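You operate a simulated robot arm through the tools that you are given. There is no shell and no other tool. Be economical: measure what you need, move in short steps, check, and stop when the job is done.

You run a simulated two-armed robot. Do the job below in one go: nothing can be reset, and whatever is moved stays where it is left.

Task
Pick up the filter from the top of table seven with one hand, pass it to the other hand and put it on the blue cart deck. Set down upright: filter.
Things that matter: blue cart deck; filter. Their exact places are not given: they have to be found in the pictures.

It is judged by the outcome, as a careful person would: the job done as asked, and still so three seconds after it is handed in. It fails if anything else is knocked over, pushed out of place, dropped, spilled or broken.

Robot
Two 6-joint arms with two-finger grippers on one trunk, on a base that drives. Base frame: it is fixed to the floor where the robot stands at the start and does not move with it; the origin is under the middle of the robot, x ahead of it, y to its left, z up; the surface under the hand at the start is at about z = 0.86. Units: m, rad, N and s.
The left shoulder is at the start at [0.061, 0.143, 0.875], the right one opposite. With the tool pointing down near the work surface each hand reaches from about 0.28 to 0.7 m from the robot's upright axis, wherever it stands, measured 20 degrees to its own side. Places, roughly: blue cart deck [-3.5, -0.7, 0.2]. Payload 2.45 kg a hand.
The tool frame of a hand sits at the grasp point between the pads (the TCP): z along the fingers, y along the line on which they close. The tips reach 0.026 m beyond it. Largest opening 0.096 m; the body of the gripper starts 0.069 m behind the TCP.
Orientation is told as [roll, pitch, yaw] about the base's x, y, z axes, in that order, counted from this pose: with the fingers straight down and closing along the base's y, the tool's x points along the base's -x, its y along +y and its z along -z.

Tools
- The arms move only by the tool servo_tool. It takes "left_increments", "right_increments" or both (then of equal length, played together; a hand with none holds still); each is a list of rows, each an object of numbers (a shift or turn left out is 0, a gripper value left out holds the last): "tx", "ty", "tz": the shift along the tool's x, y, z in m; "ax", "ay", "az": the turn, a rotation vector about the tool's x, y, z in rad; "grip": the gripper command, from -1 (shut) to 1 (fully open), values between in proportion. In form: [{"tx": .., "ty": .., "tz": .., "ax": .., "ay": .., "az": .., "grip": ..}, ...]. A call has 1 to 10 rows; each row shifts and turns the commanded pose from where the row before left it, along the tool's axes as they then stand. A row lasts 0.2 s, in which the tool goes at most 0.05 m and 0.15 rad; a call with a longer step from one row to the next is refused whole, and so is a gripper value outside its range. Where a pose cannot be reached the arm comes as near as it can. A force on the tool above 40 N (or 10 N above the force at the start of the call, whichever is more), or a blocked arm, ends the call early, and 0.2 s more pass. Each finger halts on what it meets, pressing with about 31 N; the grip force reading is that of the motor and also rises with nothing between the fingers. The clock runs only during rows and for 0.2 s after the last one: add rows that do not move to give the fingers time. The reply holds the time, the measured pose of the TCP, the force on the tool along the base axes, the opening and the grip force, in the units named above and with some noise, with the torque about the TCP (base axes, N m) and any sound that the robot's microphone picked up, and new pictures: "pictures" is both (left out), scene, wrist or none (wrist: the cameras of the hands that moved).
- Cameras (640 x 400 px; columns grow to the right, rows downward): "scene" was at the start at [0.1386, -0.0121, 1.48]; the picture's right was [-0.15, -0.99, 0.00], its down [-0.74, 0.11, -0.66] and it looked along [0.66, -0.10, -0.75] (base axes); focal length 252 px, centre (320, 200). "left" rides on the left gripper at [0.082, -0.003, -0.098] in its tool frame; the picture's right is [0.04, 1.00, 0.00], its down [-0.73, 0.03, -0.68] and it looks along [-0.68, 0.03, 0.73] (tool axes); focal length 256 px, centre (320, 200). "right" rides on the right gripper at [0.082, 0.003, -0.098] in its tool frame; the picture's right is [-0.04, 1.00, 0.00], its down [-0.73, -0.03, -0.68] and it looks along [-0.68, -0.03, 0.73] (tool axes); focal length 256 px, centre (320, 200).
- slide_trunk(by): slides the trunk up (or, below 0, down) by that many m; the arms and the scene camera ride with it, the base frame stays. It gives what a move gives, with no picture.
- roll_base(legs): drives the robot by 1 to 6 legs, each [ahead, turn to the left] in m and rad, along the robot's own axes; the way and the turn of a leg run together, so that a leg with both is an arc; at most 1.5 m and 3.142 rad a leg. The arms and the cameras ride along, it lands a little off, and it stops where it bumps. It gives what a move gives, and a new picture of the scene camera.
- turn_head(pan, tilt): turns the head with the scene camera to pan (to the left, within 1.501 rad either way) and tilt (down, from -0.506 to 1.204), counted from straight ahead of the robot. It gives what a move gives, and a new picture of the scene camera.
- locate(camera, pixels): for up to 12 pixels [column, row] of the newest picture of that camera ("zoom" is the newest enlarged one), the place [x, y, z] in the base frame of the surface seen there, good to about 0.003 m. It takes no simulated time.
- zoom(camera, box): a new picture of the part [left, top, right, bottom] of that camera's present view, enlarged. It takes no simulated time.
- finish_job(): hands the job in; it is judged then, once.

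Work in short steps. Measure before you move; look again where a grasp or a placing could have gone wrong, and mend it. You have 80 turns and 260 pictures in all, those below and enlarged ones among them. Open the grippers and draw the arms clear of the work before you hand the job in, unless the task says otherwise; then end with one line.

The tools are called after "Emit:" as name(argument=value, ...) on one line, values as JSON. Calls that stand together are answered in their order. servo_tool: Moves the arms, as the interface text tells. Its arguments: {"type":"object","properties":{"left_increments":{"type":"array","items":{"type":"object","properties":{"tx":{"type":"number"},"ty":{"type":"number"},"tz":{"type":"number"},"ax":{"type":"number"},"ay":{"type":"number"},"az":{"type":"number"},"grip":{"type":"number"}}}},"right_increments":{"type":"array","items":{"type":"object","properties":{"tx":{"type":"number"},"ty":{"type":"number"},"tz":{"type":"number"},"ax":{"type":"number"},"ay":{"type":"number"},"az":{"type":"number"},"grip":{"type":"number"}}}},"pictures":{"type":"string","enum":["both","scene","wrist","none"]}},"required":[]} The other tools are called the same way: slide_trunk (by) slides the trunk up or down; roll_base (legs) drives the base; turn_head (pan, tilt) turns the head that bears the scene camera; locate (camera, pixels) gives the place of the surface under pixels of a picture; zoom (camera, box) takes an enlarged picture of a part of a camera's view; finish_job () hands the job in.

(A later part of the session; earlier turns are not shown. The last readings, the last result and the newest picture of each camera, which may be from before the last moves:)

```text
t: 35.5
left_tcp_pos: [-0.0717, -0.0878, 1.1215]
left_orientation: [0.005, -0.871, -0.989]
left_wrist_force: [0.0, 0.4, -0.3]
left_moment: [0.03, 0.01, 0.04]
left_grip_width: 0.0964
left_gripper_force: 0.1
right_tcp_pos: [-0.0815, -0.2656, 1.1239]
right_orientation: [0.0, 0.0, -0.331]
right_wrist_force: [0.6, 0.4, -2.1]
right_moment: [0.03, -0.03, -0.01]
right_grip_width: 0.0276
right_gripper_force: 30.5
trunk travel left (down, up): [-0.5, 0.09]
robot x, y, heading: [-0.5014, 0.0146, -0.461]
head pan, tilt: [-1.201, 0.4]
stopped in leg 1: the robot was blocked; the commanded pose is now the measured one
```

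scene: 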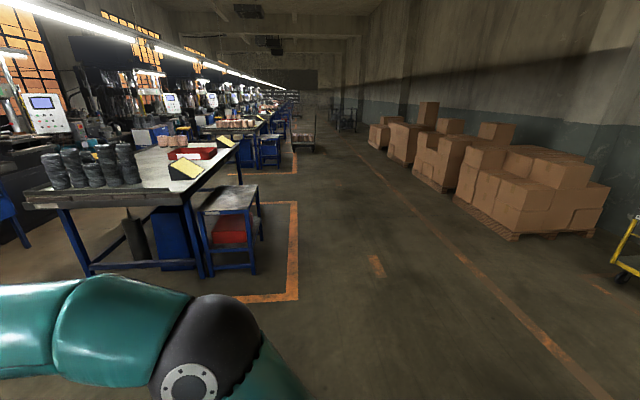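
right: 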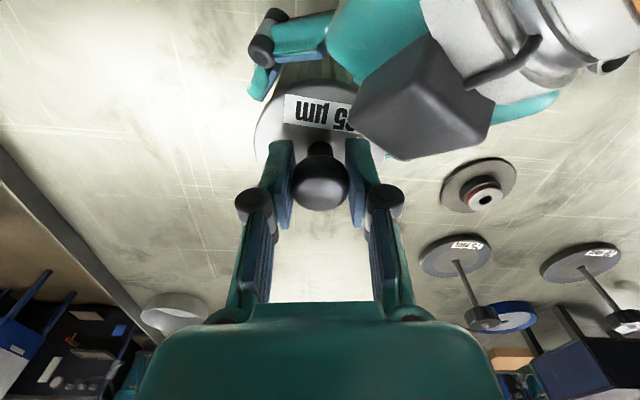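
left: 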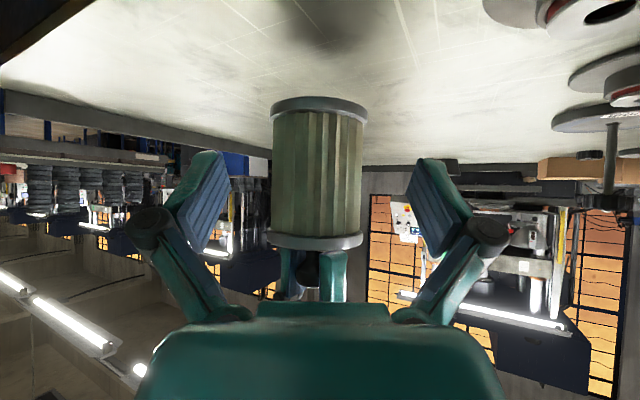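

The turn was blocked at -0.46 rad. I look down and around the base to see what it touched.

Emit:
turn_head(pan=0.4, tilt=1.1)

Emit:
turn_head(pan=1.4, tilt=0.9)

Emit:
turn_head(pan=-1.4, tilt=0.9)

```text
t: 37.1
left_tcp_pos: [-0.071, -0.0864, 1.121]
left_orientation: [0.001, -0.873, -0.988]
left_wrist_force: [-0.5, 0.5, 0.3]
left_moment: [0.01, 0.02, 0.01]
left_grip_width: 0.0959
left_gripper_force: 0.0
right_tcp_pos: [-0.0808, -0.2654, 1.1237]
right_orientation: [0.001, 0.001, -0.33]
right_wrist_force: [0.2, -0.5, -2.2]
right_moment: [-0.01, -0.01, -0.01]
right_grip_width: 0.0277
right_gripper_force: 31.1
trunk travel left (down, up): [-0.5, 0.09]
robot x, y, heading: [-0.4978, 0.0156, -0.455]
head pan, tilt: [0.4, 1.1]
```

scene: 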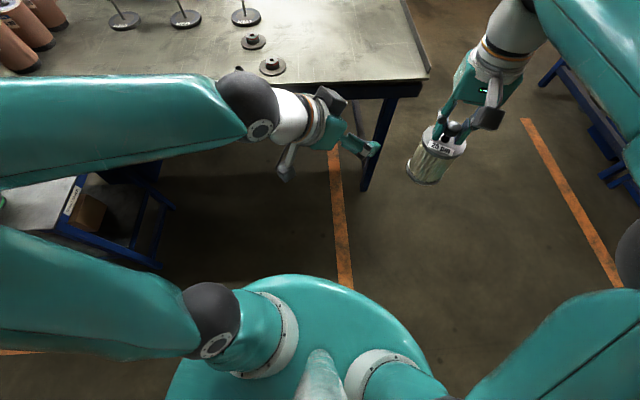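

```text
t: 38.4
left_tcp_pos: [-0.0712, -0.0871, 1.1216]
left_orientation: [0.001, -0.87, -0.987]
left_wrist_force: [0.1, -0.7, 0.2]
left_moment: [-0.02, -0.02, -0.05]
left_grip_width: 0.0961
left_gripper_force: 0.0
right_tcp_pos: [-0.0808, -0.2653, 1.1237]
right_orientation: [-0.001, 0.002, -0.333]
right_wrist_force: [0.0, -0.7, -2.2]
right_moment: [0.04, 0.05, -0.03]
right_grip_width: 0.0274
right_gripper_force: 31.3
trunk travel left (down, up): [-0.5, 0.09]
robot x, y, heading: [-0.4955, 0.0163, -0.453]
head pan, tilt: [1.4, 0.901]
```

scene: 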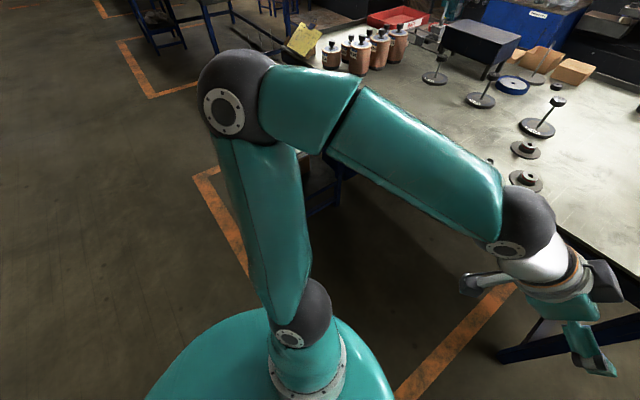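

```text
t: 40.9
left_tcp_pos: [-0.0723, -0.0875, 1.1218]
left_orientation: [0.002, -0.869, -0.99]
left_wrist_force: [0.5, 0.6, 0.9]
left_moment: [0.02, -0.03, 0.02]
left_grip_width: 0.0959
left_gripper_force: 0.1
right_tcp_pos: [-0.0802, -0.2645, 1.1233]
right_orientation: [-0.001, 0.002, -0.333]
right_wrist_force: [-0.1, -0.5, -2.1]
right_moment: [0.0, 0.02, -0.02]
right_grip_width: 0.0277
right_gripper_force: 30.9
trunk travel left (down, up): [-0.5, 0.09]
robot x, y, heading: [-0.5017, 0.0142, -0.457]
head pan, tilt: [-1.4, 0.901]
```

scene: 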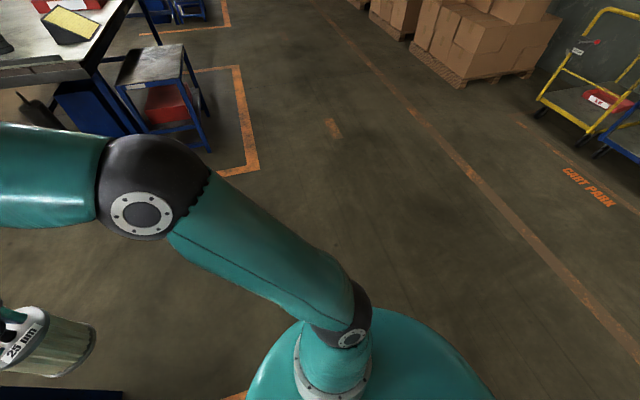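

The blue cart shows at the right edge (630,130). To find the contact, I look at the left elbow region again and measure.

Emit:
turn_head(pan=1.3, tilt=0.95)

Emit:
zoom(camera="scene", box=[150, 0, 470, 260])

Emit:
locate(camera="scene", pixels=[[200, 80], [220, 40], [270, 60], [320, 80], [350, 110], [420, 130], [310, 180], [320, 200], [340, 60], [230, 150], [280, 20]])

```text
t: 43.3
left_tcp_pos: [-0.0725, -0.0877, 1.1203]
left_orientation: [0.003, -0.872, -0.988]
left_wrist_force: [-0.7, 0.2, -0.7]
left_moment: [0.02, 0.0, -0.02]
left_grip_width: 0.0961
left_gripper_force: 0.0
right_tcp_pos: [-0.0804, -0.2652, 1.1238]
right_orientation: [0.001, 0.003, -0.333]
right_wrist_force: [-0.3, 0.4, -2.1]
right_moment: [-0.04, 0.01, -0.01]
right_grip_width: 0.0275
right_gripper_force: 30.3
trunk travel left (down, up): [-0.5, 0.09]
robot x, y, heading: [-0.4988, 0.0161, -0.452]
head pan, tilt: [1.3, 0.949]
```

scene: 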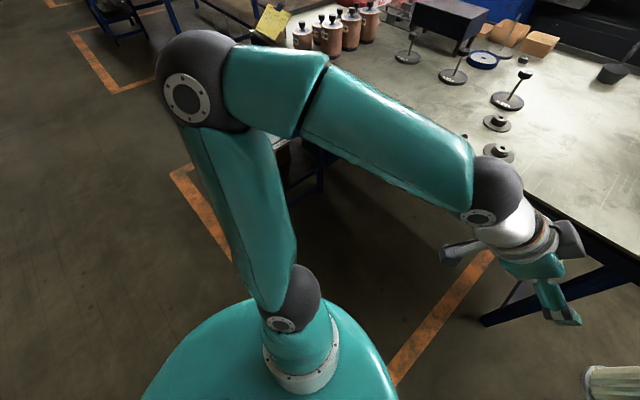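

```text
1.54 times, centred on (310, 130) of scene
```

zoom: 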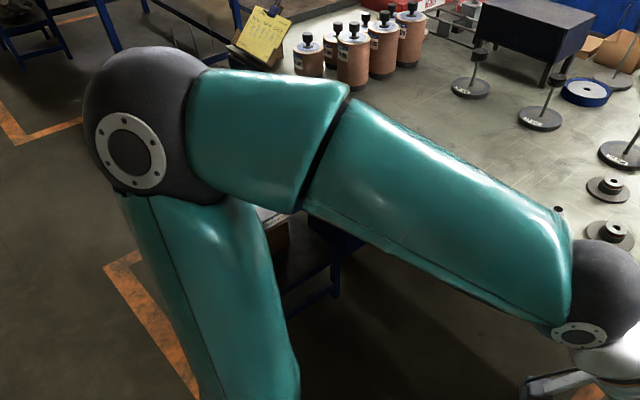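

```text
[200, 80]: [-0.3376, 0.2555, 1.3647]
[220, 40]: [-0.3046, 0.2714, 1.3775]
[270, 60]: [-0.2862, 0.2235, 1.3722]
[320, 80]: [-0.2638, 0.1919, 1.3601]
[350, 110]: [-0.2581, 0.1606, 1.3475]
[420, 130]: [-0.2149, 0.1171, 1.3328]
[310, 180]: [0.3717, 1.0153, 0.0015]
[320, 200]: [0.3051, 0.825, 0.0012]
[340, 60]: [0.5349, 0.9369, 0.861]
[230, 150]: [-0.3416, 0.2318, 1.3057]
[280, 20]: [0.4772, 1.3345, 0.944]
```

The left arm is far from anything. I look straight down at the front-right side of the robot for a contact there.

Emit:
turn_head(pan=-0.5, tilt=1.0)

Emit:
locate(camera="scene", pixels=[[100, 200], [60, 240], [300, 300], [340, 330], [200, 150], [420, 250], [480, 250], [400, 100]])

```text
t: 45.1
left_tcp_pos: [-0.0723, -0.0881, 1.1207]
left_orientation: [0.001, -0.871, -0.987]
left_wrist_force: [0.2, 0.7, 0.4]
left_moment: [-0.03, -0.01, 0.0]
left_grip_width: 0.0959
left_gripper_force: 0.1
right_tcp_pos: [-0.08, -0.2648, 1.1237]
right_orientation: [0.0, 0.001, -0.334]
right_wrist_force: [0.6, 0.2, -2.2]
right_moment: [-0.01, 0.01, -0.02]
right_grip_width: 0.0275
right_gripper_force: 31.1
trunk travel left (down, up): [-0.5, 0.09]
robot x, y, heading: [-0.502, 0.018, -0.458]
head pan, tilt: [-0.499, 1.0]
```

scene: 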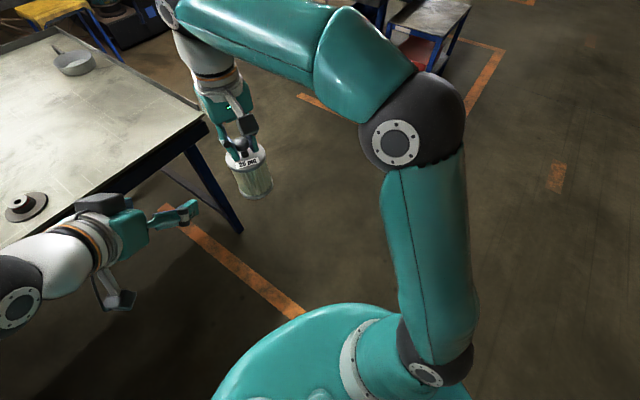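

```text
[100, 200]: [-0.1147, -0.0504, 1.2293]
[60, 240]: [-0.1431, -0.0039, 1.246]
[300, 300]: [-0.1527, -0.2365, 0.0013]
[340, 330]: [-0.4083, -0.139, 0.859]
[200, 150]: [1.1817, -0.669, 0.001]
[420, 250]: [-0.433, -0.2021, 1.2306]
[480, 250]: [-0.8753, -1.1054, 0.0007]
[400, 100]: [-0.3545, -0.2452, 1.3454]
```

Nothing is visibly in contact. I try a smaller further right turn to see whether it is truly blocked.

Emit:
roll_base(legs=[[0, -0.2]])

```text
t: 46.3
left_tcp_pos: [-0.1022, -0.1695, 1.1209]
left_orientation: [0.002, -0.872, -1.189]
left_wrist_force: [0.1, -0.1, -0.7]
left_moment: [-0.02, -0.02, 0.01]
left_grip_width: 0.0963
left_gripper_force: 0.1
right_tcp_pos: [-0.1457, -0.3433, 1.124]
right_orientation: [0.001, 0.003, -0.53]
right_wrist_force: [0.4, -0.3, -1.4]
right_moment: [-0.02, 0.01, 0.02]
right_grip_width: 0.0277
right_gripper_force: 30.6
trunk travel left (down, up): [-0.5, 0.09]
robot x, y, heading: [-0.4979, 0.021, -0.656]
head pan, tilt: [-0.499, 1.0]
```

scene: 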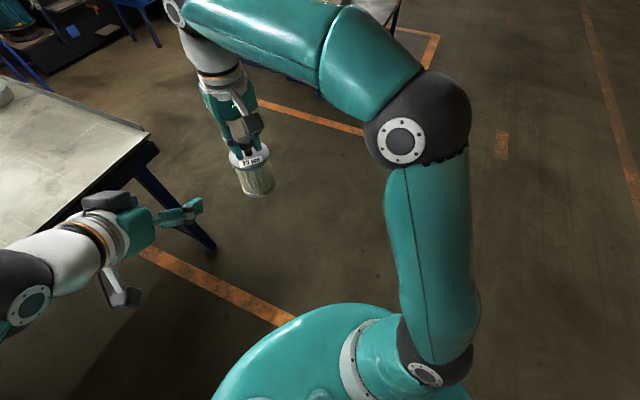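

It moved this time. I continue turning right in parts, watching for drift.

Emit:
roll_base(legs=[[0, -0.5]])

Emit:
turn_head(pan=1.5, tilt=0.8)

```text
t: 48.2
left_tcp_pos: [-0.2281, -0.3278, 1.1222]
left_orientation: [0.003, -0.87, -1.654]
left_wrist_force: [0.5, -0.8, 0.2]
left_moment: [0.01, -0.02, 0.01]
left_grip_width: 0.096
left_gripper_force: 0.0
right_tcp_pos: [-0.3439, -0.4625, 1.1243]
right_orientation: [-0.001, 0.004, -0.994]
right_wrist_force: [0.4, -0.5, -2.2]
right_moment: [0.0, -0.02, 0.01]
right_grip_width: 0.0278
right_gripper_force: 31.4
trunk travel left (down, up): [-0.5, 0.09]
robot x, y, heading: [-0.4786, 0.0295, -1.122]
head pan, tilt: [-0.499, 1.0]
stopped in leg 1: the robot was blocked; the commanded pose is now the measured one
```

scene: 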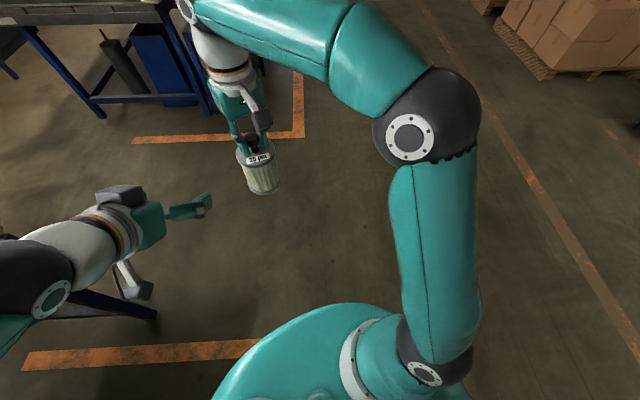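

```text
t: 50.1
left_tcp_pos: [-0.2281, -0.326, 1.122]
left_orientation: [0.001, -0.871, -1.654]
left_wrist_force: [-0.4, -0.9, 1.3]
left_moment: [0.02, 0.01, 0.02]
left_grip_width: 0.0962
left_gripper_force: 0.2
right_tcp_pos: [-0.3445, -0.4635, 1.125]
right_orientation: [0.001, 0.003, -0.994]
right_wrist_force: [-0.1, 0.7, -1.7]
right_moment: [-0.02, -0.01, -0.01]
right_grip_width: 0.0278
right_gripper_force: 31.0
trunk travel left (down, up): [-0.5, 0.09]
robot x, y, heading: [-0.4755, 0.0274, -1.122]
head pan, tilt: [1.499, 0.799]
```

scene: 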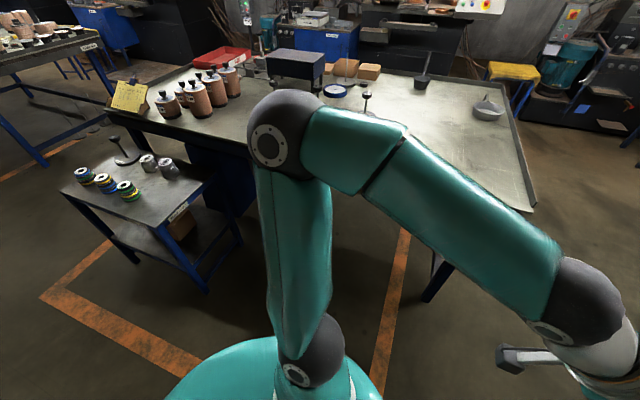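

The stool and table are well away, yet the base drifts +x, +y, so something low behind-right may be touching. I look down there.

Emit:
turn_head(pan=-1.5, tilt=1.15)

Emit:
turn_head(pan=1.5, tilt=1.2)

```text
t: 52.7
left_tcp_pos: [-0.2277, -0.3266, 1.1223]
left_orientation: [0.001, -0.871, -1.655]
left_wrist_force: [-0.7, 0.1, 0.6]
left_moment: [-0.03, -0.01, 0.0]
left_grip_width: 0.0959
left_gripper_force: 0.1
right_tcp_pos: [-0.3442, -0.4609, 1.1248]
right_orientation: [0.0, 0.004, -0.995]
right_wrist_force: [0.4, 0.3, -2.3]
right_moment: [0.02, -0.02, 0.01]
right_grip_width: 0.0275
right_gripper_force: 31.2
trunk travel left (down, up): [-0.5, 0.09]
robot x, y, heading: [-0.4778, 0.0302, -1.118]
head pan, tilt: [-1.499, 1.15]
```

scene: 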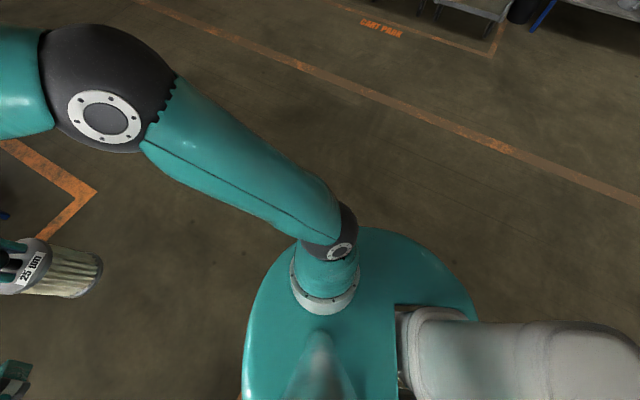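

```text
t: 55.3
left_tcp_pos: [-0.2281, -0.3264, 1.1225]
left_orientation: [0.002, -0.872, -1.655]
left_wrist_force: [0.5, 0.2, 0.0]
left_moment: [-0.01, -0.01, 0.01]
left_grip_width: 0.096
left_gripper_force: 0.0
right_tcp_pos: [-0.3449, -0.4608, 1.1241]
right_orientation: [0.0, 0.002, -0.995]
right_wrist_force: [-0.5, 0.3, -1.7]
right_moment: [0.03, 0.0, -0.01]
right_grip_width: 0.0275
right_gripper_force: 31.1
trunk travel left (down, up): [-0.5, 0.09]
robot x, y, heading: [-0.4815, 0.0277, -1.125]
head pan, tilt: [1.499, 1.201]
```

scene: 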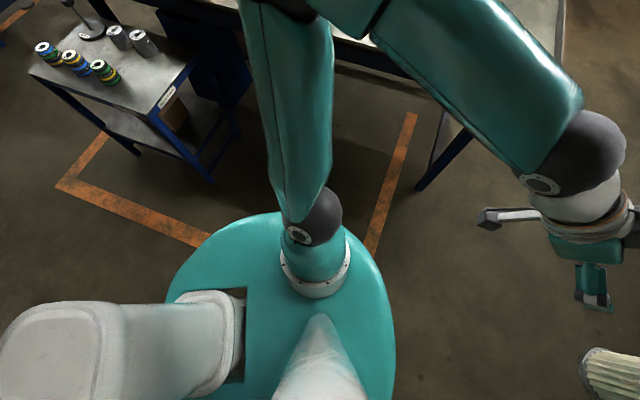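

No contact is visible on any side; the base itself is clear. I go on turning right in short legs.

Emit:
turn_head(pan=-0.5, tilt=0.6)

Emit:
roll_base(legs=[[0, -0.2], [0, -0.2], [0, -0.2], [0, -0.2], [0, -0.2], [0, -0.2]])

```text
t: 57.3
left_tcp_pos: [-0.229, -0.3276, 1.1222]
left_orientation: [0.001, -0.872, -1.654]
left_wrist_force: [0.0, -0.3, 0.3]
left_moment: [0.01, -0.02, 0.0]
left_grip_width: 0.0961
left_gripper_force: 0.0
right_tcp_pos: [-0.3435, -0.462, 1.1246]
right_orientation: [-0.001, 0.001, -0.996]
right_wrist_force: [-0.1, 0.5, -2.1]
right_moment: [0.0, 0.02, 0.01]
right_grip_width: 0.0276
right_gripper_force: 30.9
trunk travel left (down, up): [-0.5, 0.09]
robot x, y, heading: [-0.4784, 0.027, -1.122]
head pan, tilt: [-0.499, 0.6]
```

scene: 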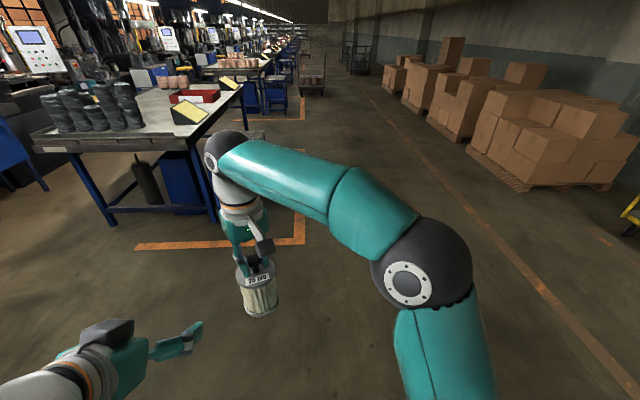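

```text
t: 59.6
left_tcp_pos: [-0.3919, -0.3991, 1.1231]
left_orientation: [0.003, -0.87, -2.066]
left_wrist_force: [0.0, 0.8, 1.1]
left_moment: [0.0, -0.03, 0.02]
left_grip_width: 0.0962
left_gripper_force: 0.0
right_tcp_pos: [-0.5517, -0.4764, 1.1247]
right_orientation: [0.003, 0.004, -1.405]
right_wrist_force: [-0.6, 1.1, -2.5]
right_moment: [0.01, -0.01, 0.01]
right_grip_width: 0.0274
right_gripper_force: 30.5
trunk travel left (down, up): [-0.5, 0.09]
robot x, y, heading: [-0.4647, 0.0246, -1.534]
head pan, tilt: [-0.499, 0.6]
stopped in leg 3: the robot was blocked; the commanded pose is now the measured one
```

scene: 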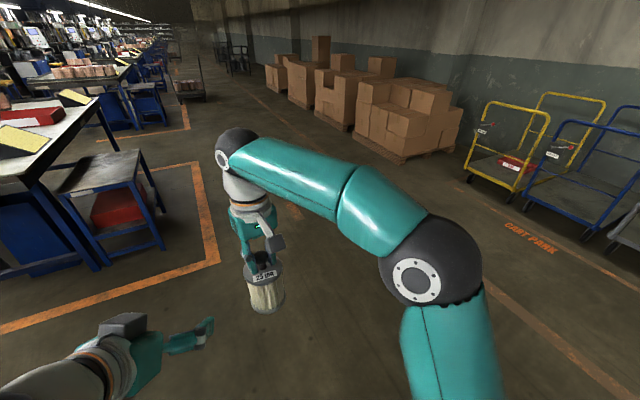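

The drift is simply lateral with turning (pivot offset), no contact; each call seems to stop after ~0.45 rad. The blue cart is at (590,160). I keep turning in ~0.4 rad calls.

Emit:
roll_base(legs=[[0, -0.38]])

Emit:
roll_base(legs=[[0, -0.38]])

Emit:
locate(camera="scene", pixels=[[400, 220], [350, 200], [500, 220]])

```text
t: 61.3
left_tcp_pos: [-0.5578, -0.3919, 1.1231]
left_orientation: [0.002, -0.871, -2.455]
left_wrist_force: [0.3, 0.1, 0.0]
left_moment: [0.01, -0.01, 0.0]
left_grip_width: 0.0959
left_gripper_force: 0.0
right_tcp_pos: [-0.7353, -0.4017, 1.1236]
right_orientation: [0.001, 0.003, -1.797]
right_wrist_force: [0.0, -0.6, -2.4]
right_moment: [0.02, -0.02, -0.05]
right_grip_width: 0.0278
right_gripper_force: 31.2
trunk travel left (down, up): [-0.5, 0.09]
robot x, y, heading: [-0.4431, 0.0225, -1.92]
head pan, tilt: [-0.499, 0.6]
```

scene: 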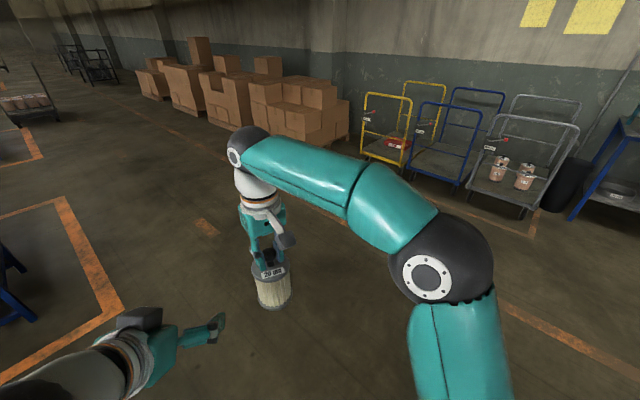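

```text
t: 63.0
left_tcp_pos: [-0.7041, -0.3195, 1.1241]
left_orientation: [0.003, -0.871, -2.837]
left_wrist_force: [0.1, -0.3, -0.3]
left_moment: [0.02, 0.02, 0.0]
left_grip_width: 0.096
left_gripper_force: 0.0
right_tcp_pos: [-0.8724, -0.264, 1.1257]
right_orientation: [0.0, 0.002, -2.174]
right_wrist_force: [0.3, 0.6, -2.6]
right_moment: [0.01, -0.02, -0.02]
right_grip_width: 0.0278
right_gripper_force: 30.6
trunk travel left (down, up): [-0.5, 0.09]
robot x, y, heading: [-0.4372, 0.0141, -2.306]
head pan, tilt: [-0.499, 0.6]
```

scene: 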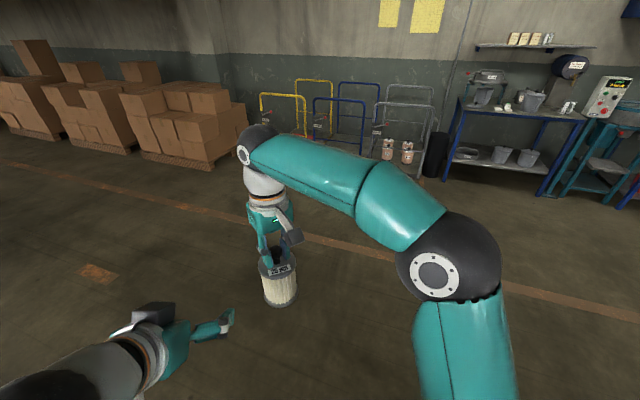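

```text
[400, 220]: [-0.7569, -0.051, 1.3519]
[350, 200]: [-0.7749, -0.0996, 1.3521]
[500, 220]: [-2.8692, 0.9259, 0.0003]
```

The carts are yellow, blue, grey along the wall; blue is the middle one. I turn a bit more and zoom in on it.

Emit:
roll_base(legs=[[0, -0.38]])

Emit:
turn_head(pan=-0.1, tilt=0.4)

Emit:
zoom(camera="scene", box=[120, 60, 420, 260])

```text
t: 64.7
left_tcp_pos: [-0.8118, -0.1983, 1.1234]
left_orientation: [0.004, -0.87, 3.069]
left_wrist_force: [-0.3, 0.0, 0.2]
left_moment: [-0.02, 0.0, -0.02]
left_grip_width: 0.0961
left_gripper_force: 0.1
right_tcp_pos: [-0.9475, -0.0849, 1.1261]
right_orientation: [-0.002, 0.003, -2.555]
right_wrist_force: [0.5, 0.0, -2.4]
right_moment: [0.04, -0.01, -0.01]
right_grip_width: 0.0277
right_gripper_force: 31.2
trunk travel left (down, up): [-0.5, 0.09]
robot x, y, heading: [-0.4304, 0.0029, -2.685]
head pan, tilt: [-0.499, 0.6]
```

scene: 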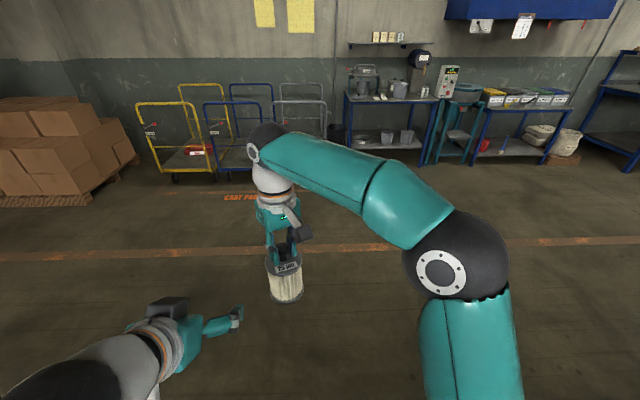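

```text
t: 65.5
left_tcp_pos: [-0.8117, -0.198, 1.1246]
left_orientation: [0.004, -0.871, 3.068]
left_wrist_force: [1.1, -1.3, -0.3]
left_moment: [0.01, 0.0, 0.0]
left_grip_width: 0.0961
left_gripper_force: 0.1
right_tcp_pos: [-0.9461, -0.0845, 1.1269]
right_orientation: [0.001, 0.003, -2.554]
right_wrist_force: [-0.4, 0.6, -1.9]
right_moment: [-0.03, 0.02, 0.03]
right_grip_width: 0.0277
right_gripper_force: 31.4
trunk travel left (down, up): [-0.5, 0.09]
robot x, y, heading: [-0.4325, 0.004, -2.684]
head pan, tilt: [-0.099, 0.4]
```

scene: 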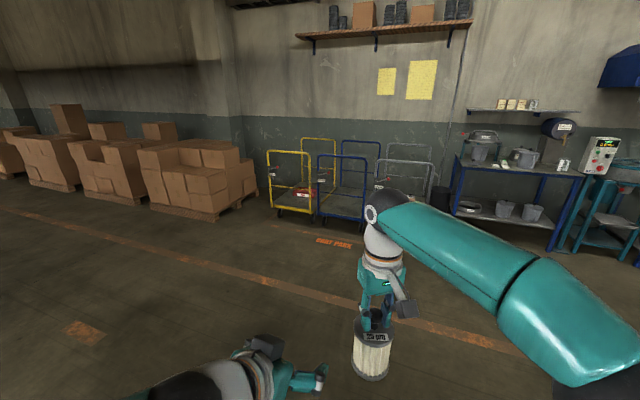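

```text
2.00 times, centred on (270, 160) of scene
```

zoom: 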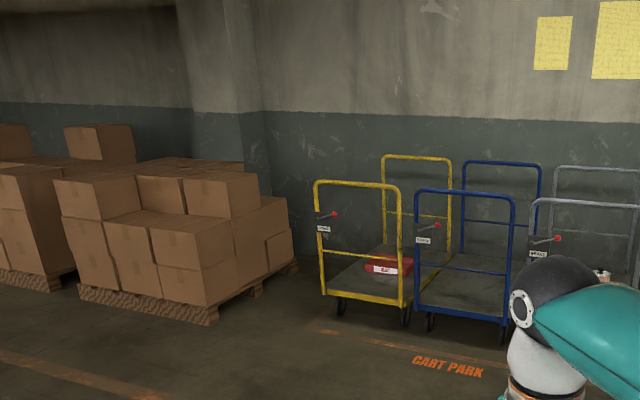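

The blue cart has hoops at its near and far ends. I measure its geometry.

Emit:
locate(camera="zoom", pixels=[[415, 190], [513, 196], [465, 268], [430, 312], [502, 322], [450, 290], [465, 163], [540, 167], [500, 290], [400, 187], [535, 203], [440, 265]])

```text
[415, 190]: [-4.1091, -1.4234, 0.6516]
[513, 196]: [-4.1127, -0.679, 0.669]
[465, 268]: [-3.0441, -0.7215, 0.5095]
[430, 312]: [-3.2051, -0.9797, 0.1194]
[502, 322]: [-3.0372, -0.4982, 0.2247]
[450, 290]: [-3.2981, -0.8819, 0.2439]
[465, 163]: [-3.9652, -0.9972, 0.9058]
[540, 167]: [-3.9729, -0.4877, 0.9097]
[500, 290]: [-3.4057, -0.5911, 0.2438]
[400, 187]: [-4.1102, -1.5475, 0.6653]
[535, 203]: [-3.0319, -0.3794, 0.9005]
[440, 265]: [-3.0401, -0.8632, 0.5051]
```

Geometry of the blue cart: near hoop at x≈-3.04, y -0.95…-0.46, top bar z≈0.90, middle bar z≈0.51, deck z≈0.244. The hand must go in through the upper opening. First I drive to a staging place about (-2.0, -0.87).

Emit:
roll_base(legs=[[1.0, 0.02], [0.78, 0.02]])

Emit:
roll_base(legs=[[0, -0.25]])

Emit:
roll_base(legs=[[0, -0.25]])

```text
t: 74.7
left_tcp_pos: [-2.4018, -1.021, 1.1249]
left_orientation: [0.004, -0.869, 3.094]
left_wrist_force: [-0.3, 0.0, 0.5]
left_moment: [0.0, 0.02, -0.04]
left_grip_width: 0.0959
left_gripper_force: 0.0
right_tcp_pos: [-2.5397, -0.9109, 1.1259]
right_orientation: [0.001, 0.003, -2.527]
right_wrist_force: [-0.3, -0.4, -2.3]
right_moment: [0.01, 0.04, 0.01]
right_grip_width: 0.0275
right_gripper_force: 30.9
trunk travel left (down, up): [-0.5, 0.09]
robot x, y, heading: [-2.0262, -0.8127, -2.655]
head pan, tilt: [-0.099, 0.4]
```

scene: 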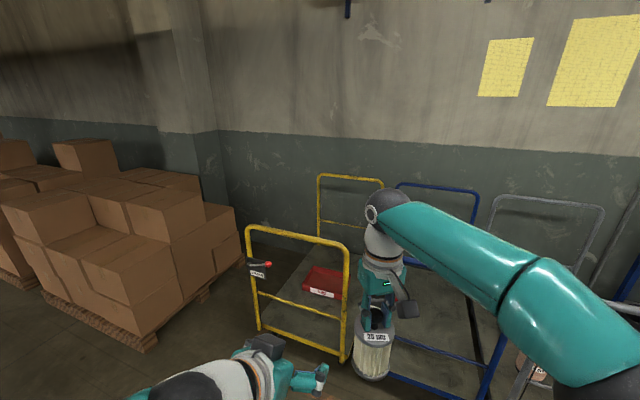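

```text
t: 76.0
left_tcp_pos: [-2.4433, -0.9214, 1.1256]
left_orientation: [0.003, -0.87, 2.844]
left_wrist_force: [-0.2, 0.4, 0.1]
left_moment: [0.01, 0.0, -0.01]
left_grip_width: 0.0959
left_gripper_force: 0.0
right_tcp_pos: [-2.5499, -0.7801, 1.1267]
right_orientation: [0.0, 0.003, -2.778]
right_wrist_force: [-0.1, -0.6, -2.1]
right_moment: [-0.01, 0.01, 0.02]
right_grip_width: 0.0275
right_gripper_force: 30.6
trunk travel left (down, up): [-0.5, 0.09]
robot x, y, heading: [-2.0258, -0.8242, -2.908]
head pan, tilt: [-0.099, 0.4]
```

scene: 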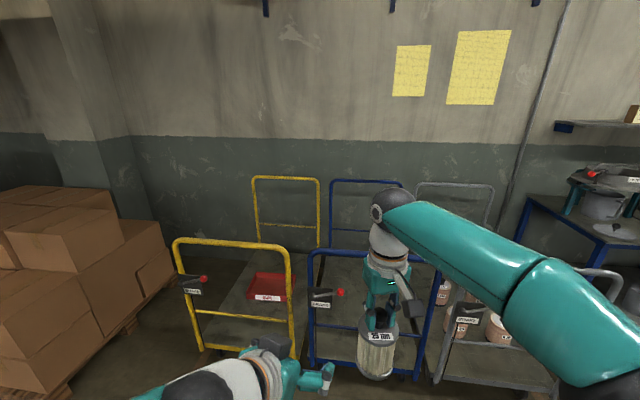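

```text
t: 77.4
left_tcp_pos: [-2.4542, -0.813, 1.1247]
left_orientation: [0.005, -0.873, 2.593]
left_wrist_force: [-0.1, 0.8, 0.4]
left_moment: [0.01, -0.02, 0.03]
left_grip_width: 0.0959
left_gripper_force: 0.1
right_tcp_pos: [-2.523, -0.6525, 1.1269]
right_orientation: [0.0, 0.004, -3.028]
right_wrist_force: [0.4, 0.5, -2.0]
right_moment: [-0.02, 0.01, -0.02]
right_grip_width: 0.0277
right_gripper_force: 30.9
trunk travel left (down, up): [-0.5, 0.09]
robot x, y, heading: [-2.0268, -0.8292, 3.124]
head pan, tilt: [-0.099, 0.4]
```

scene: 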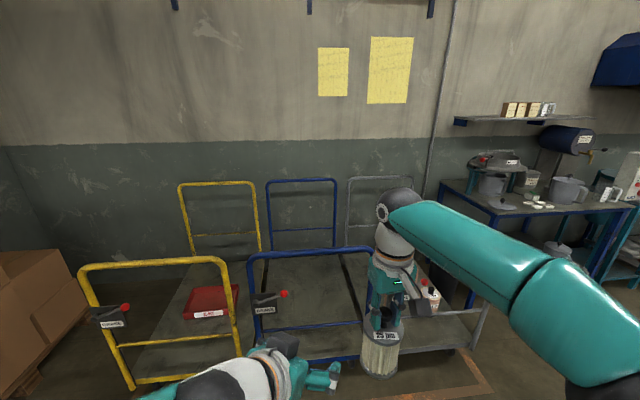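

At staging, heading ≈ π. I measure the hoop, bars, tag and deck closely.

Emit:
turn_head(pan=-0.05, tilt=0.6)

Emit:
zoom(camera="scene", box=[220, 120, 480, 320])

```text
t: 78.1
left_tcp_pos: [-2.4548, -0.8147, 1.1263]
left_orientation: [0.004, -0.87, 2.594]
left_wrist_force: [0.1, 0.8, 0.4]
left_moment: [0.02, -0.01, 0.0]
left_grip_width: 0.0961
left_gripper_force: 0.2
right_tcp_pos: [-2.5241, -0.6541, 1.1282]
right_orientation: [-0.001, 0.003, -3.03]
right_wrist_force: [-0.4, -0.5, -1.5]
right_moment: [0.01, 0.0, -0.01]
right_grip_width: 0.0273
right_gripper_force: 31.3
trunk travel left (down, up): [-0.5, 0.09]
robot x, y, heading: [-2.0255, -0.8327, 3.128]
head pan, tilt: [-0.051, 0.6]
```

scene: 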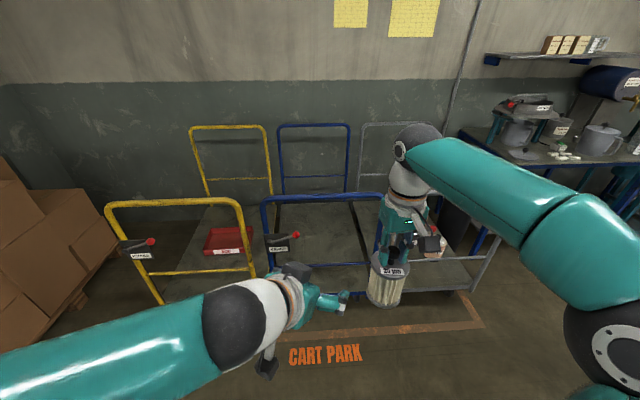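

```text
2.00 times, centred on (350, 220) of scene
```

zoom: 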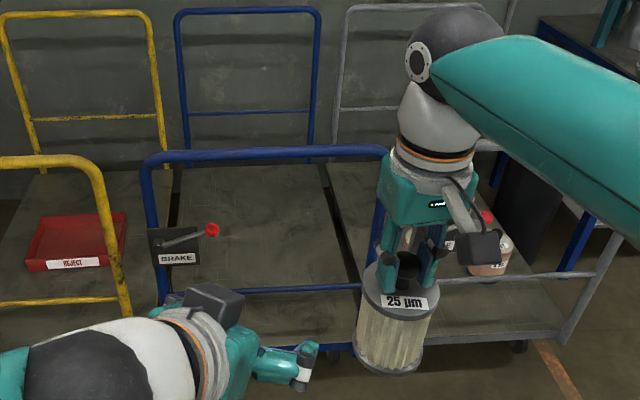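

Emit:
locate(camera="zoom", pixels=[[180, 155], [300, 153], [370, 151], [150, 200], [250, 290], [320, 287], [212, 230], [160, 250], [250, 220], [300, 220], [376, 225], [340, 215]])

```text
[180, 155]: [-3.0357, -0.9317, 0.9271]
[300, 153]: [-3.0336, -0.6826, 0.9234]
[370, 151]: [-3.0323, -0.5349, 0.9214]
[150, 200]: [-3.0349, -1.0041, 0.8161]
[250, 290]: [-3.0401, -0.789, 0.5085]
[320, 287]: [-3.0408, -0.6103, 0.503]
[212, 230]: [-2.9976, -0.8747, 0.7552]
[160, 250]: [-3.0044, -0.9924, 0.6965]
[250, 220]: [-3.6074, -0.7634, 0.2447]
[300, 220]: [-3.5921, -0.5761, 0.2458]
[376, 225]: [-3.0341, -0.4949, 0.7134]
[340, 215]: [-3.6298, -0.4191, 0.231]
```

Hoop posts are at y -1.005 and -0.495, top bar z≈0.92, mid bar z≈0.505, brake lever ball at (-3.00,-0.875,0.755). Free window is y -0.85…-0.52, z 0.52…0.90. First I tuck the left arm back: tool vertical, then back and left.

Emit:
servo_tool(left_increments=[{"ty": 0.04}, {"ty": 0.04}, {"ay": 0.145}, {"ay": 0.145}, {"ay": 0.145}, {"ay": 0.145}, {"ay": 0.145}, {"ay": 0.145}, {}], pictures="none")

Emit:
servo_tool(left_increments=[{"tx": 0.041, "ty": 0.005}, {"tx": 0.041, "ty": 0.005}, {"tx": 0.041, "ty": 0.005}, {"tx": 0.041, "ty": 0.005}, {"tx": 0.041, "ty": 0.005}, {"tx": 0.041}, {}], pictures="scene")

```text
t: 80.1
left_tcp_pos: [-2.4965, -0.8836, 1.1261]
left_orientation: [0.002, 0.0, 2.595]
left_wrist_force: [-0.7, -0.3, 0.9]
left_moment: [-0.02, 0.0, 0.0]
left_grip_width: 0.0959
left_gripper_force: 0.0
right_tcp_pos: [-2.5222, -0.653, 1.1274]
right_orientation: [0.001, 0.002, -3.029]
right_wrist_force: [-0.1, -0.7, -1.5]
right_moment: [-0.01, -0.01, -0.02]
right_grip_width: 0.0274
right_gripper_force: 30.6
trunk travel left (down, up): [-0.5, 0.09]
robot x, y, heading: [-2.0258, -0.8281, 3.124]
head pan, tilt: [-0.051, 0.6]
```

```text
t: 81.7
left_tcp_pos: [-2.2991, -1.0337, 1.1268]
left_orientation: [0.001, 0.0, 2.595]
left_wrist_force: [-0.5, 0.6, -0.3]
left_moment: [0.0, 0.0, 0.0]
left_grip_width: 0.096
left_gripper_force: 0.1
right_tcp_pos: [-2.5241, -0.6524, 1.1266]
right_orientation: [0.001, 0.004, -3.028]
right_wrist_force: [0.8, -0.1, -2.3]
right_moment: [0.02, -0.05, -0.02]
right_grip_width: 0.0277
right_gripper_force: 31.4
trunk travel left (down, up): [-0.5, 0.09]
robot x, y, heading: [-2.0261, -0.8291, 3.121]
head pan, tilt: [-0.051, 0.6]
```

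scene: 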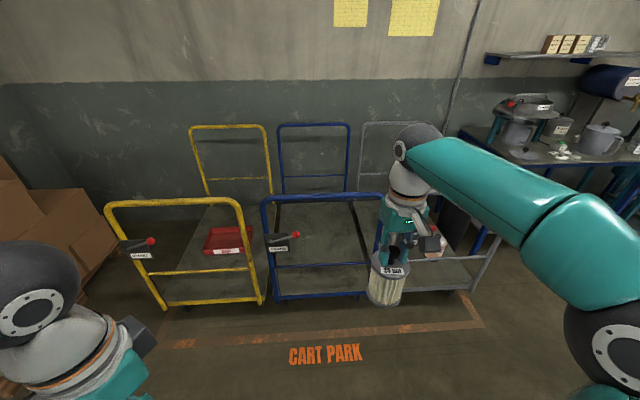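

Left is tucked (0.27 ahead, 0.2 left). Now I turn the right hand's yaw so it closes fore-aft with its camera to the outside.

Emit:
servo_tool(right_increments=[{"az": -0.1445}, {"az": -0.1445}, {"az": -0.1445}, {"az": -0.1445}, {"az": -0.1445}, {"az": -0.1445}, {"az": -0.1445}, {"az": -0.1445}, {"az": -0.1445}, {"az": -0.1445}], pictures="scene")

```text
t: 83.9
left_tcp_pos: [-2.2991, -1.0337, 1.1264]
left_orientation: [0.005, 0.0, 2.595]
left_wrist_force: [0.2, -0.3, -0.8]
left_moment: [0.01, -0.04, -0.02]
left_grip_width: 0.0958
left_gripper_force: 0.1
right_tcp_pos: [-2.5239, -0.652, 1.1273]
right_orientation: [0.003, 0.0, -1.58]
right_wrist_force: [0.2, -0.4, -3.9]
right_moment: [-0.01, -0.04, -0.01]
right_grip_width: 0.0278
right_gripper_force: 30.8
trunk travel left (down, up): [-0.5, 0.09]
robot x, y, heading: [-2.0282, -0.8313, 3.124]
head pan, tilt: [-0.051, 0.6]
```

scene: 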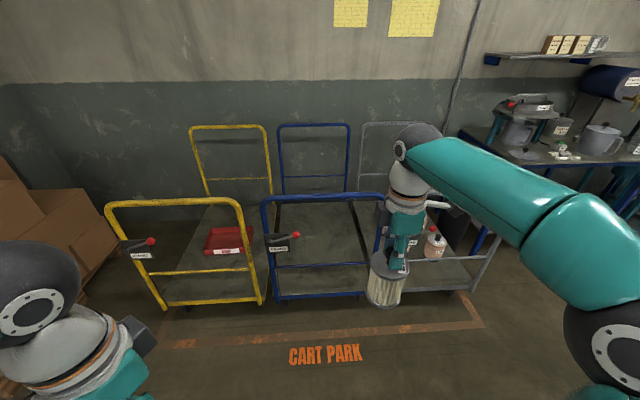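

Yaw set (camera to +y). Now lower 0.25 m relative to the shoulder and extend 0.08 m forward.

Emit:
servo_tool(right_increments=[{"tz": 0.042}, {"tz": 0.042}, {"tz": 0.042}, {"tz": 0.042}, {"tz": 0.042}, {"tz": 0.04}, {"ty": -0.04}, {"ty": -0.04}, {}], pictures="scene")

Emit:
locate(camera="scene", pixels=[[415, 200], [440, 200], [500, 200], [560, 220], [610, 300], [410, 170]])

```text
t: 85.9
left_tcp_pos: [-2.2984, -1.034, 1.1266]
left_orientation: [0.004, -0.002, 2.596]
left_wrist_force: [-0.8, -0.2, 0.1]
left_moment: [0.02, 0.0, -0.01]
left_grip_width: 0.096
left_gripper_force: 0.1
right_tcp_pos: [-2.6024, -0.6522, 0.8786]
right_orientation: [0.004, 0.0, -1.584]
right_wrist_force: [-0.1, 0.4, -1.6]
right_moment: [0.0, -0.02, 0.02]
right_grip_width: 0.0275
right_gripper_force: 31.1
trunk travel left (down, up): [-0.5, 0.09]
robot x, y, heading: [-2.0288, -0.8269, 3.125]
head pan, tilt: [-0.051, 0.6]
```

scene: 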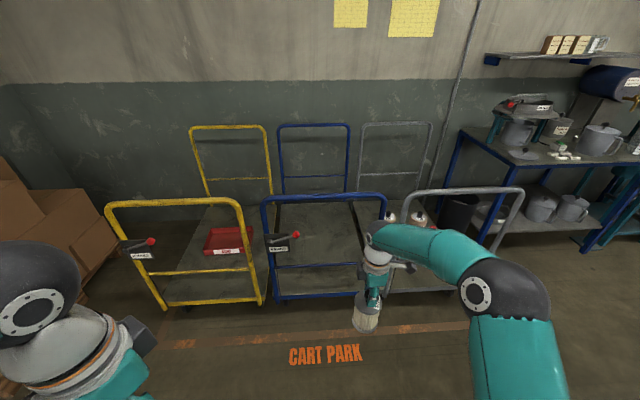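

```text
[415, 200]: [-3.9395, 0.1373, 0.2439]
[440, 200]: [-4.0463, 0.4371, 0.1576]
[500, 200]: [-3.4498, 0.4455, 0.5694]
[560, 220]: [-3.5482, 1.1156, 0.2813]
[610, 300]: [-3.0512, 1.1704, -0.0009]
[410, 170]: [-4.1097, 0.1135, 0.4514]
```

I measure the right forearm's line (wrist ball ~(385,235), elbow ~(500,290)).

Emit:
locate(camera="scene", pixels=[[385, 230], [372, 255], [410, 240], [450, 250], [505, 280], [530, 310], [408, 266], [368, 320], [365, 297], [520, 350]])

Emit:
zoom(camera="scene", box=[330, 200, 570, 350])

```text
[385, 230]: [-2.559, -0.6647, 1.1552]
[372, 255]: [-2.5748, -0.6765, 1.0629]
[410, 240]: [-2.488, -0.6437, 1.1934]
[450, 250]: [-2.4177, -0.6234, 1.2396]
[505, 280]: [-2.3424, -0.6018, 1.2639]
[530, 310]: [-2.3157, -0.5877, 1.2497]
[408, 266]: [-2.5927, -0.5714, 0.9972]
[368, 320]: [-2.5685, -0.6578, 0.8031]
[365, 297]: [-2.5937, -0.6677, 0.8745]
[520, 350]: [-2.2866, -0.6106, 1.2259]
```

```text
2.67 times, centred on (450, 275) of scene
```

zoom: 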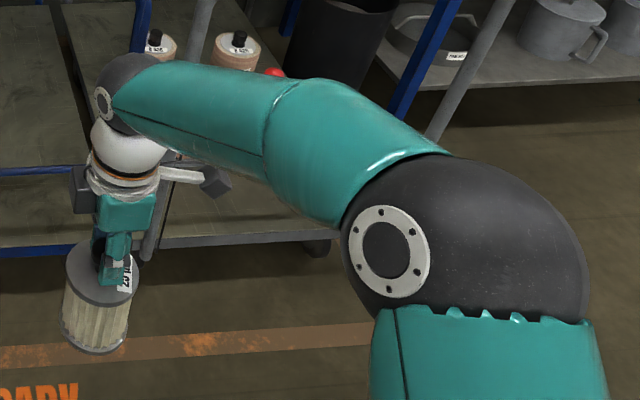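

The forearm runs nearly straight ahead, its underside well placed for the window. I shift 0.05 m to y≈-0.70 and tilt the tool forward ~1.0 rad about the axis that the pads hold rigidly, in free space.

Emit:
servo_tool(right_increments=[{"tx": -0.05}, {"ax": 0.1}, {"ax": 0.13}, {"ax": 0.13}, {"ax": 0.13}, {"ax": 0.13}, {"ax": 0.13}, {"ax": 0.13}, {"ax": 0.12}, {}], pictures="both")

Emit:
zoom(camera="scene", box=[280, 200, 520, 350])

```text
t: 88.1
left_tcp_pos: [-2.2994, -1.0329, 1.1263]
left_orientation: [0.005, -0.002, 2.597]
left_wrist_force: [-0.3, -0.4, -0.7]
left_moment: [0.01, -0.01, 0.04]
left_grip_width: 0.096
left_gripper_force: 0.0
right_tcp_pos: [-2.6028, -0.7013, 0.8774]
right_orientation: [-1.0, -0.003, -1.583]
right_wrist_force: [1.3, -0.5, -2.0]
right_moment: [-0.01, -0.17, -0.02]
right_grip_width: 0.0279
right_gripper_force: 30.7
trunk travel left (down, up): [-0.5, 0.09]
robot x, y, heading: [-2.0265, -0.8316, 3.128]
head pan, tilt: [-0.051, 0.6]
```

scene: 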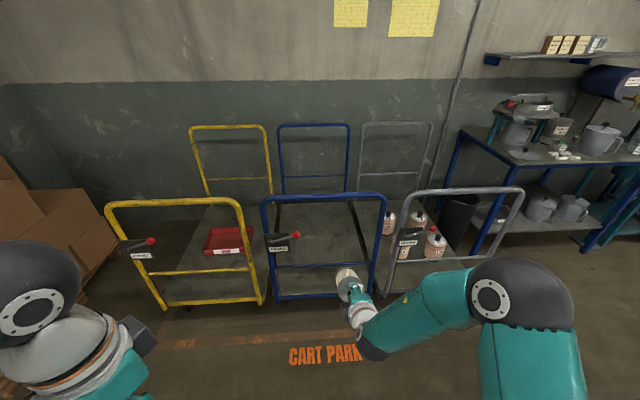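
right: 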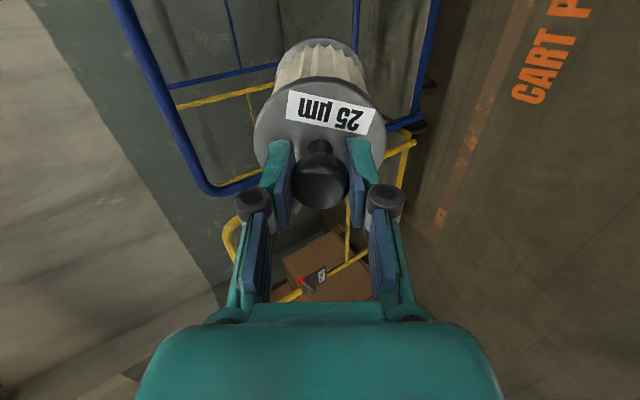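

```text
2.67 times, centred on (400, 275) of scene
```

zoom: 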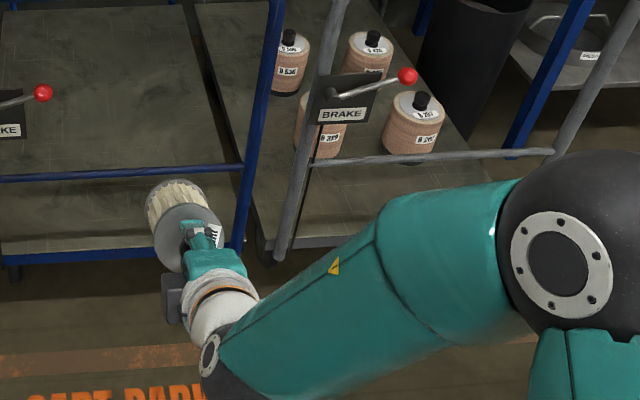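

The filter stays rigid in the tilted hand. I measure the wrist and forearm in this pose and lower the trunk 0.2 m to the entry height.

Emit:
locate(camera="scene", pixels=[[348, 280], [345, 272], [356, 300], [365, 320], [370, 345], [390, 325], [430, 300], [480, 280], [510, 270]])

Emit:
locate(camera="right", pixels=[[320, 60], [300, 55], [340, 55], [320, 45], [270, 130], [330, 90]])

Emit:
slide_trunk(by=-0.19)

```text
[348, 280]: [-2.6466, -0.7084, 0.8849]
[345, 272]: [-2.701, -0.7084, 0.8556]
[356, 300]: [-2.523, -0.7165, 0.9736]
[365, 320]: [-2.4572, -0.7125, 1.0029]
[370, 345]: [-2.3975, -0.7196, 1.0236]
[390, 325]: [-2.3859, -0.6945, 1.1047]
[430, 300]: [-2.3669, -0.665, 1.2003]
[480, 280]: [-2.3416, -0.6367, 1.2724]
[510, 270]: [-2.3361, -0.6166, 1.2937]
```

```text
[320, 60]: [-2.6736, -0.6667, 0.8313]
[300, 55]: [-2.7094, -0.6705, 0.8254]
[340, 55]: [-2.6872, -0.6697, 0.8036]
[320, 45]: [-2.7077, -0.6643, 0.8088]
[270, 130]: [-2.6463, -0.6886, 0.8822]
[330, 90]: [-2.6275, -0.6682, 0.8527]
```

```text
t: 90.2
left_tcp_pos: [-2.2987, -1.032, 0.9356]
left_orientation: [0.002, -0.002, 2.595]
left_wrist_force: [-0.2, -0.6, 0.1]
left_moment: [0.0, -0.03, -0.03]
left_grip_width: 0.096
left_gripper_force: 0.1
right_tcp_pos: [-2.604, -0.701, 0.6882]
right_orientation: [-0.997, -0.001, -1.583]
right_wrist_force: [0.3, -0.4, -1.9]
right_moment: [-0.01, -0.14, 0.02]
right_grip_width: 0.028
right_gripper_force: 31.1
trunk travel left (down, up): [-0.31, 0.28]
robot x, y, heading: [-2.026, -0.8307, 3.125]
head pan, tilt: [-0.051, 0.6]
```

In this pose the wrist spans -0.10…+0.15 m around the TCP height and the forearm stands 0.22 m behind it, so straight entry fits at TCP z 0.688. I pull the left hand back another 4 cm and drive 0.32 m nearer, then check the picture.

Emit:
servo_tool(left_increments=[{"tx": 0.0345, "ty": -0.02}, {}], pictures="none")

Emit:
roll_base(legs=[[0.32, 0.012]])

Emit:
turn_head(pan=-0.2, tilt=0.75)

```text
t: 90.8
left_tcp_pos: [-2.2582, -1.0348, 0.9349]
left_orientation: [0.002, 0.0, 2.595]
left_wrist_force: [-0.5, 0.1, 0.3]
left_moment: [-0.01, 0.01, -0.02]
left_grip_width: 0.096
left_gripper_force: 0.0
right_tcp_pos: [-2.6047, -0.7013, 0.6871]
right_orientation: [-0.997, 0.0, -1.582]
right_wrist_force: [0.7, 0.1, -1.9]
right_moment: [0.03, -0.14, -0.01]
right_grip_width: 0.0279
right_gripper_force: 30.4
trunk travel left (down, up): [-0.31, 0.28]
robot x, y, heading: [-2.0243, -0.8286, 3.126]
head pan, tilt: [-0.051, 0.6]
```

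```text
t: 93.0
left_tcp_pos: [-2.5771, -1.0341, 0.9349]
left_orientation: [0.001, -0.001, 2.606]
left_wrist_force: [0.8, 0.1, -0.4]
left_moment: [0.02, 0.0, 0.02]
left_grip_width: 0.096
left_gripper_force: 0.0
right_tcp_pos: [-2.926, -0.703, 0.6867]
right_orientation: [-0.996, 0.002, -1.572]
right_wrist_force: [-1.0, -0.1, -2.4]
right_moment: [-0.02, -0.13, 0.02]
right_grip_width: 0.0277
right_gripper_force: 30.9
trunk travel left (down, up): [-0.31, 0.28]
robot x, y, heading: [-2.3446, -0.8271, 3.138]
head pan, tilt: [-0.051, 0.6]
```

scene: 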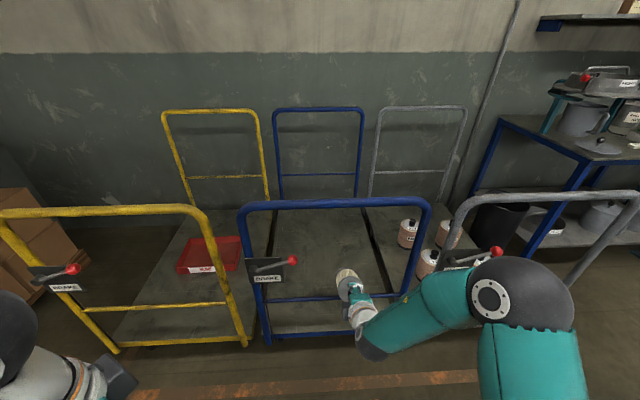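

```text
t: 93.7
left_tcp_pos: [-2.5779, -1.0325, 0.9366]
left_orientation: [0.005, -0.002, 2.604]
left_wrist_force: [-0.2, 1.0, -0.6]
left_moment: [-0.02, 0.0, 0.0]
left_grip_width: 0.0959
left_gripper_force: 0.1
right_tcp_pos: [-2.925, -0.7036, 0.688]
right_orientation: [-0.998, 0.001, -1.573]
right_wrist_force: [0.5, -0.3, -1.8]
right_moment: [-0.02, -0.1, 0.02]
right_grip_width: 0.0277
right_gripper_force: 31.1
trunk travel left (down, up): [-0.31, 0.28]
robot x, y, heading: [-2.3467, -0.8296, 3.137]
head pan, tilt: [-0.201, 0.75]
```

scene: 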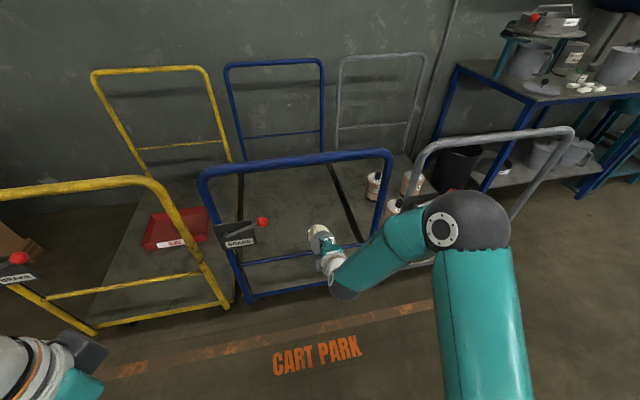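

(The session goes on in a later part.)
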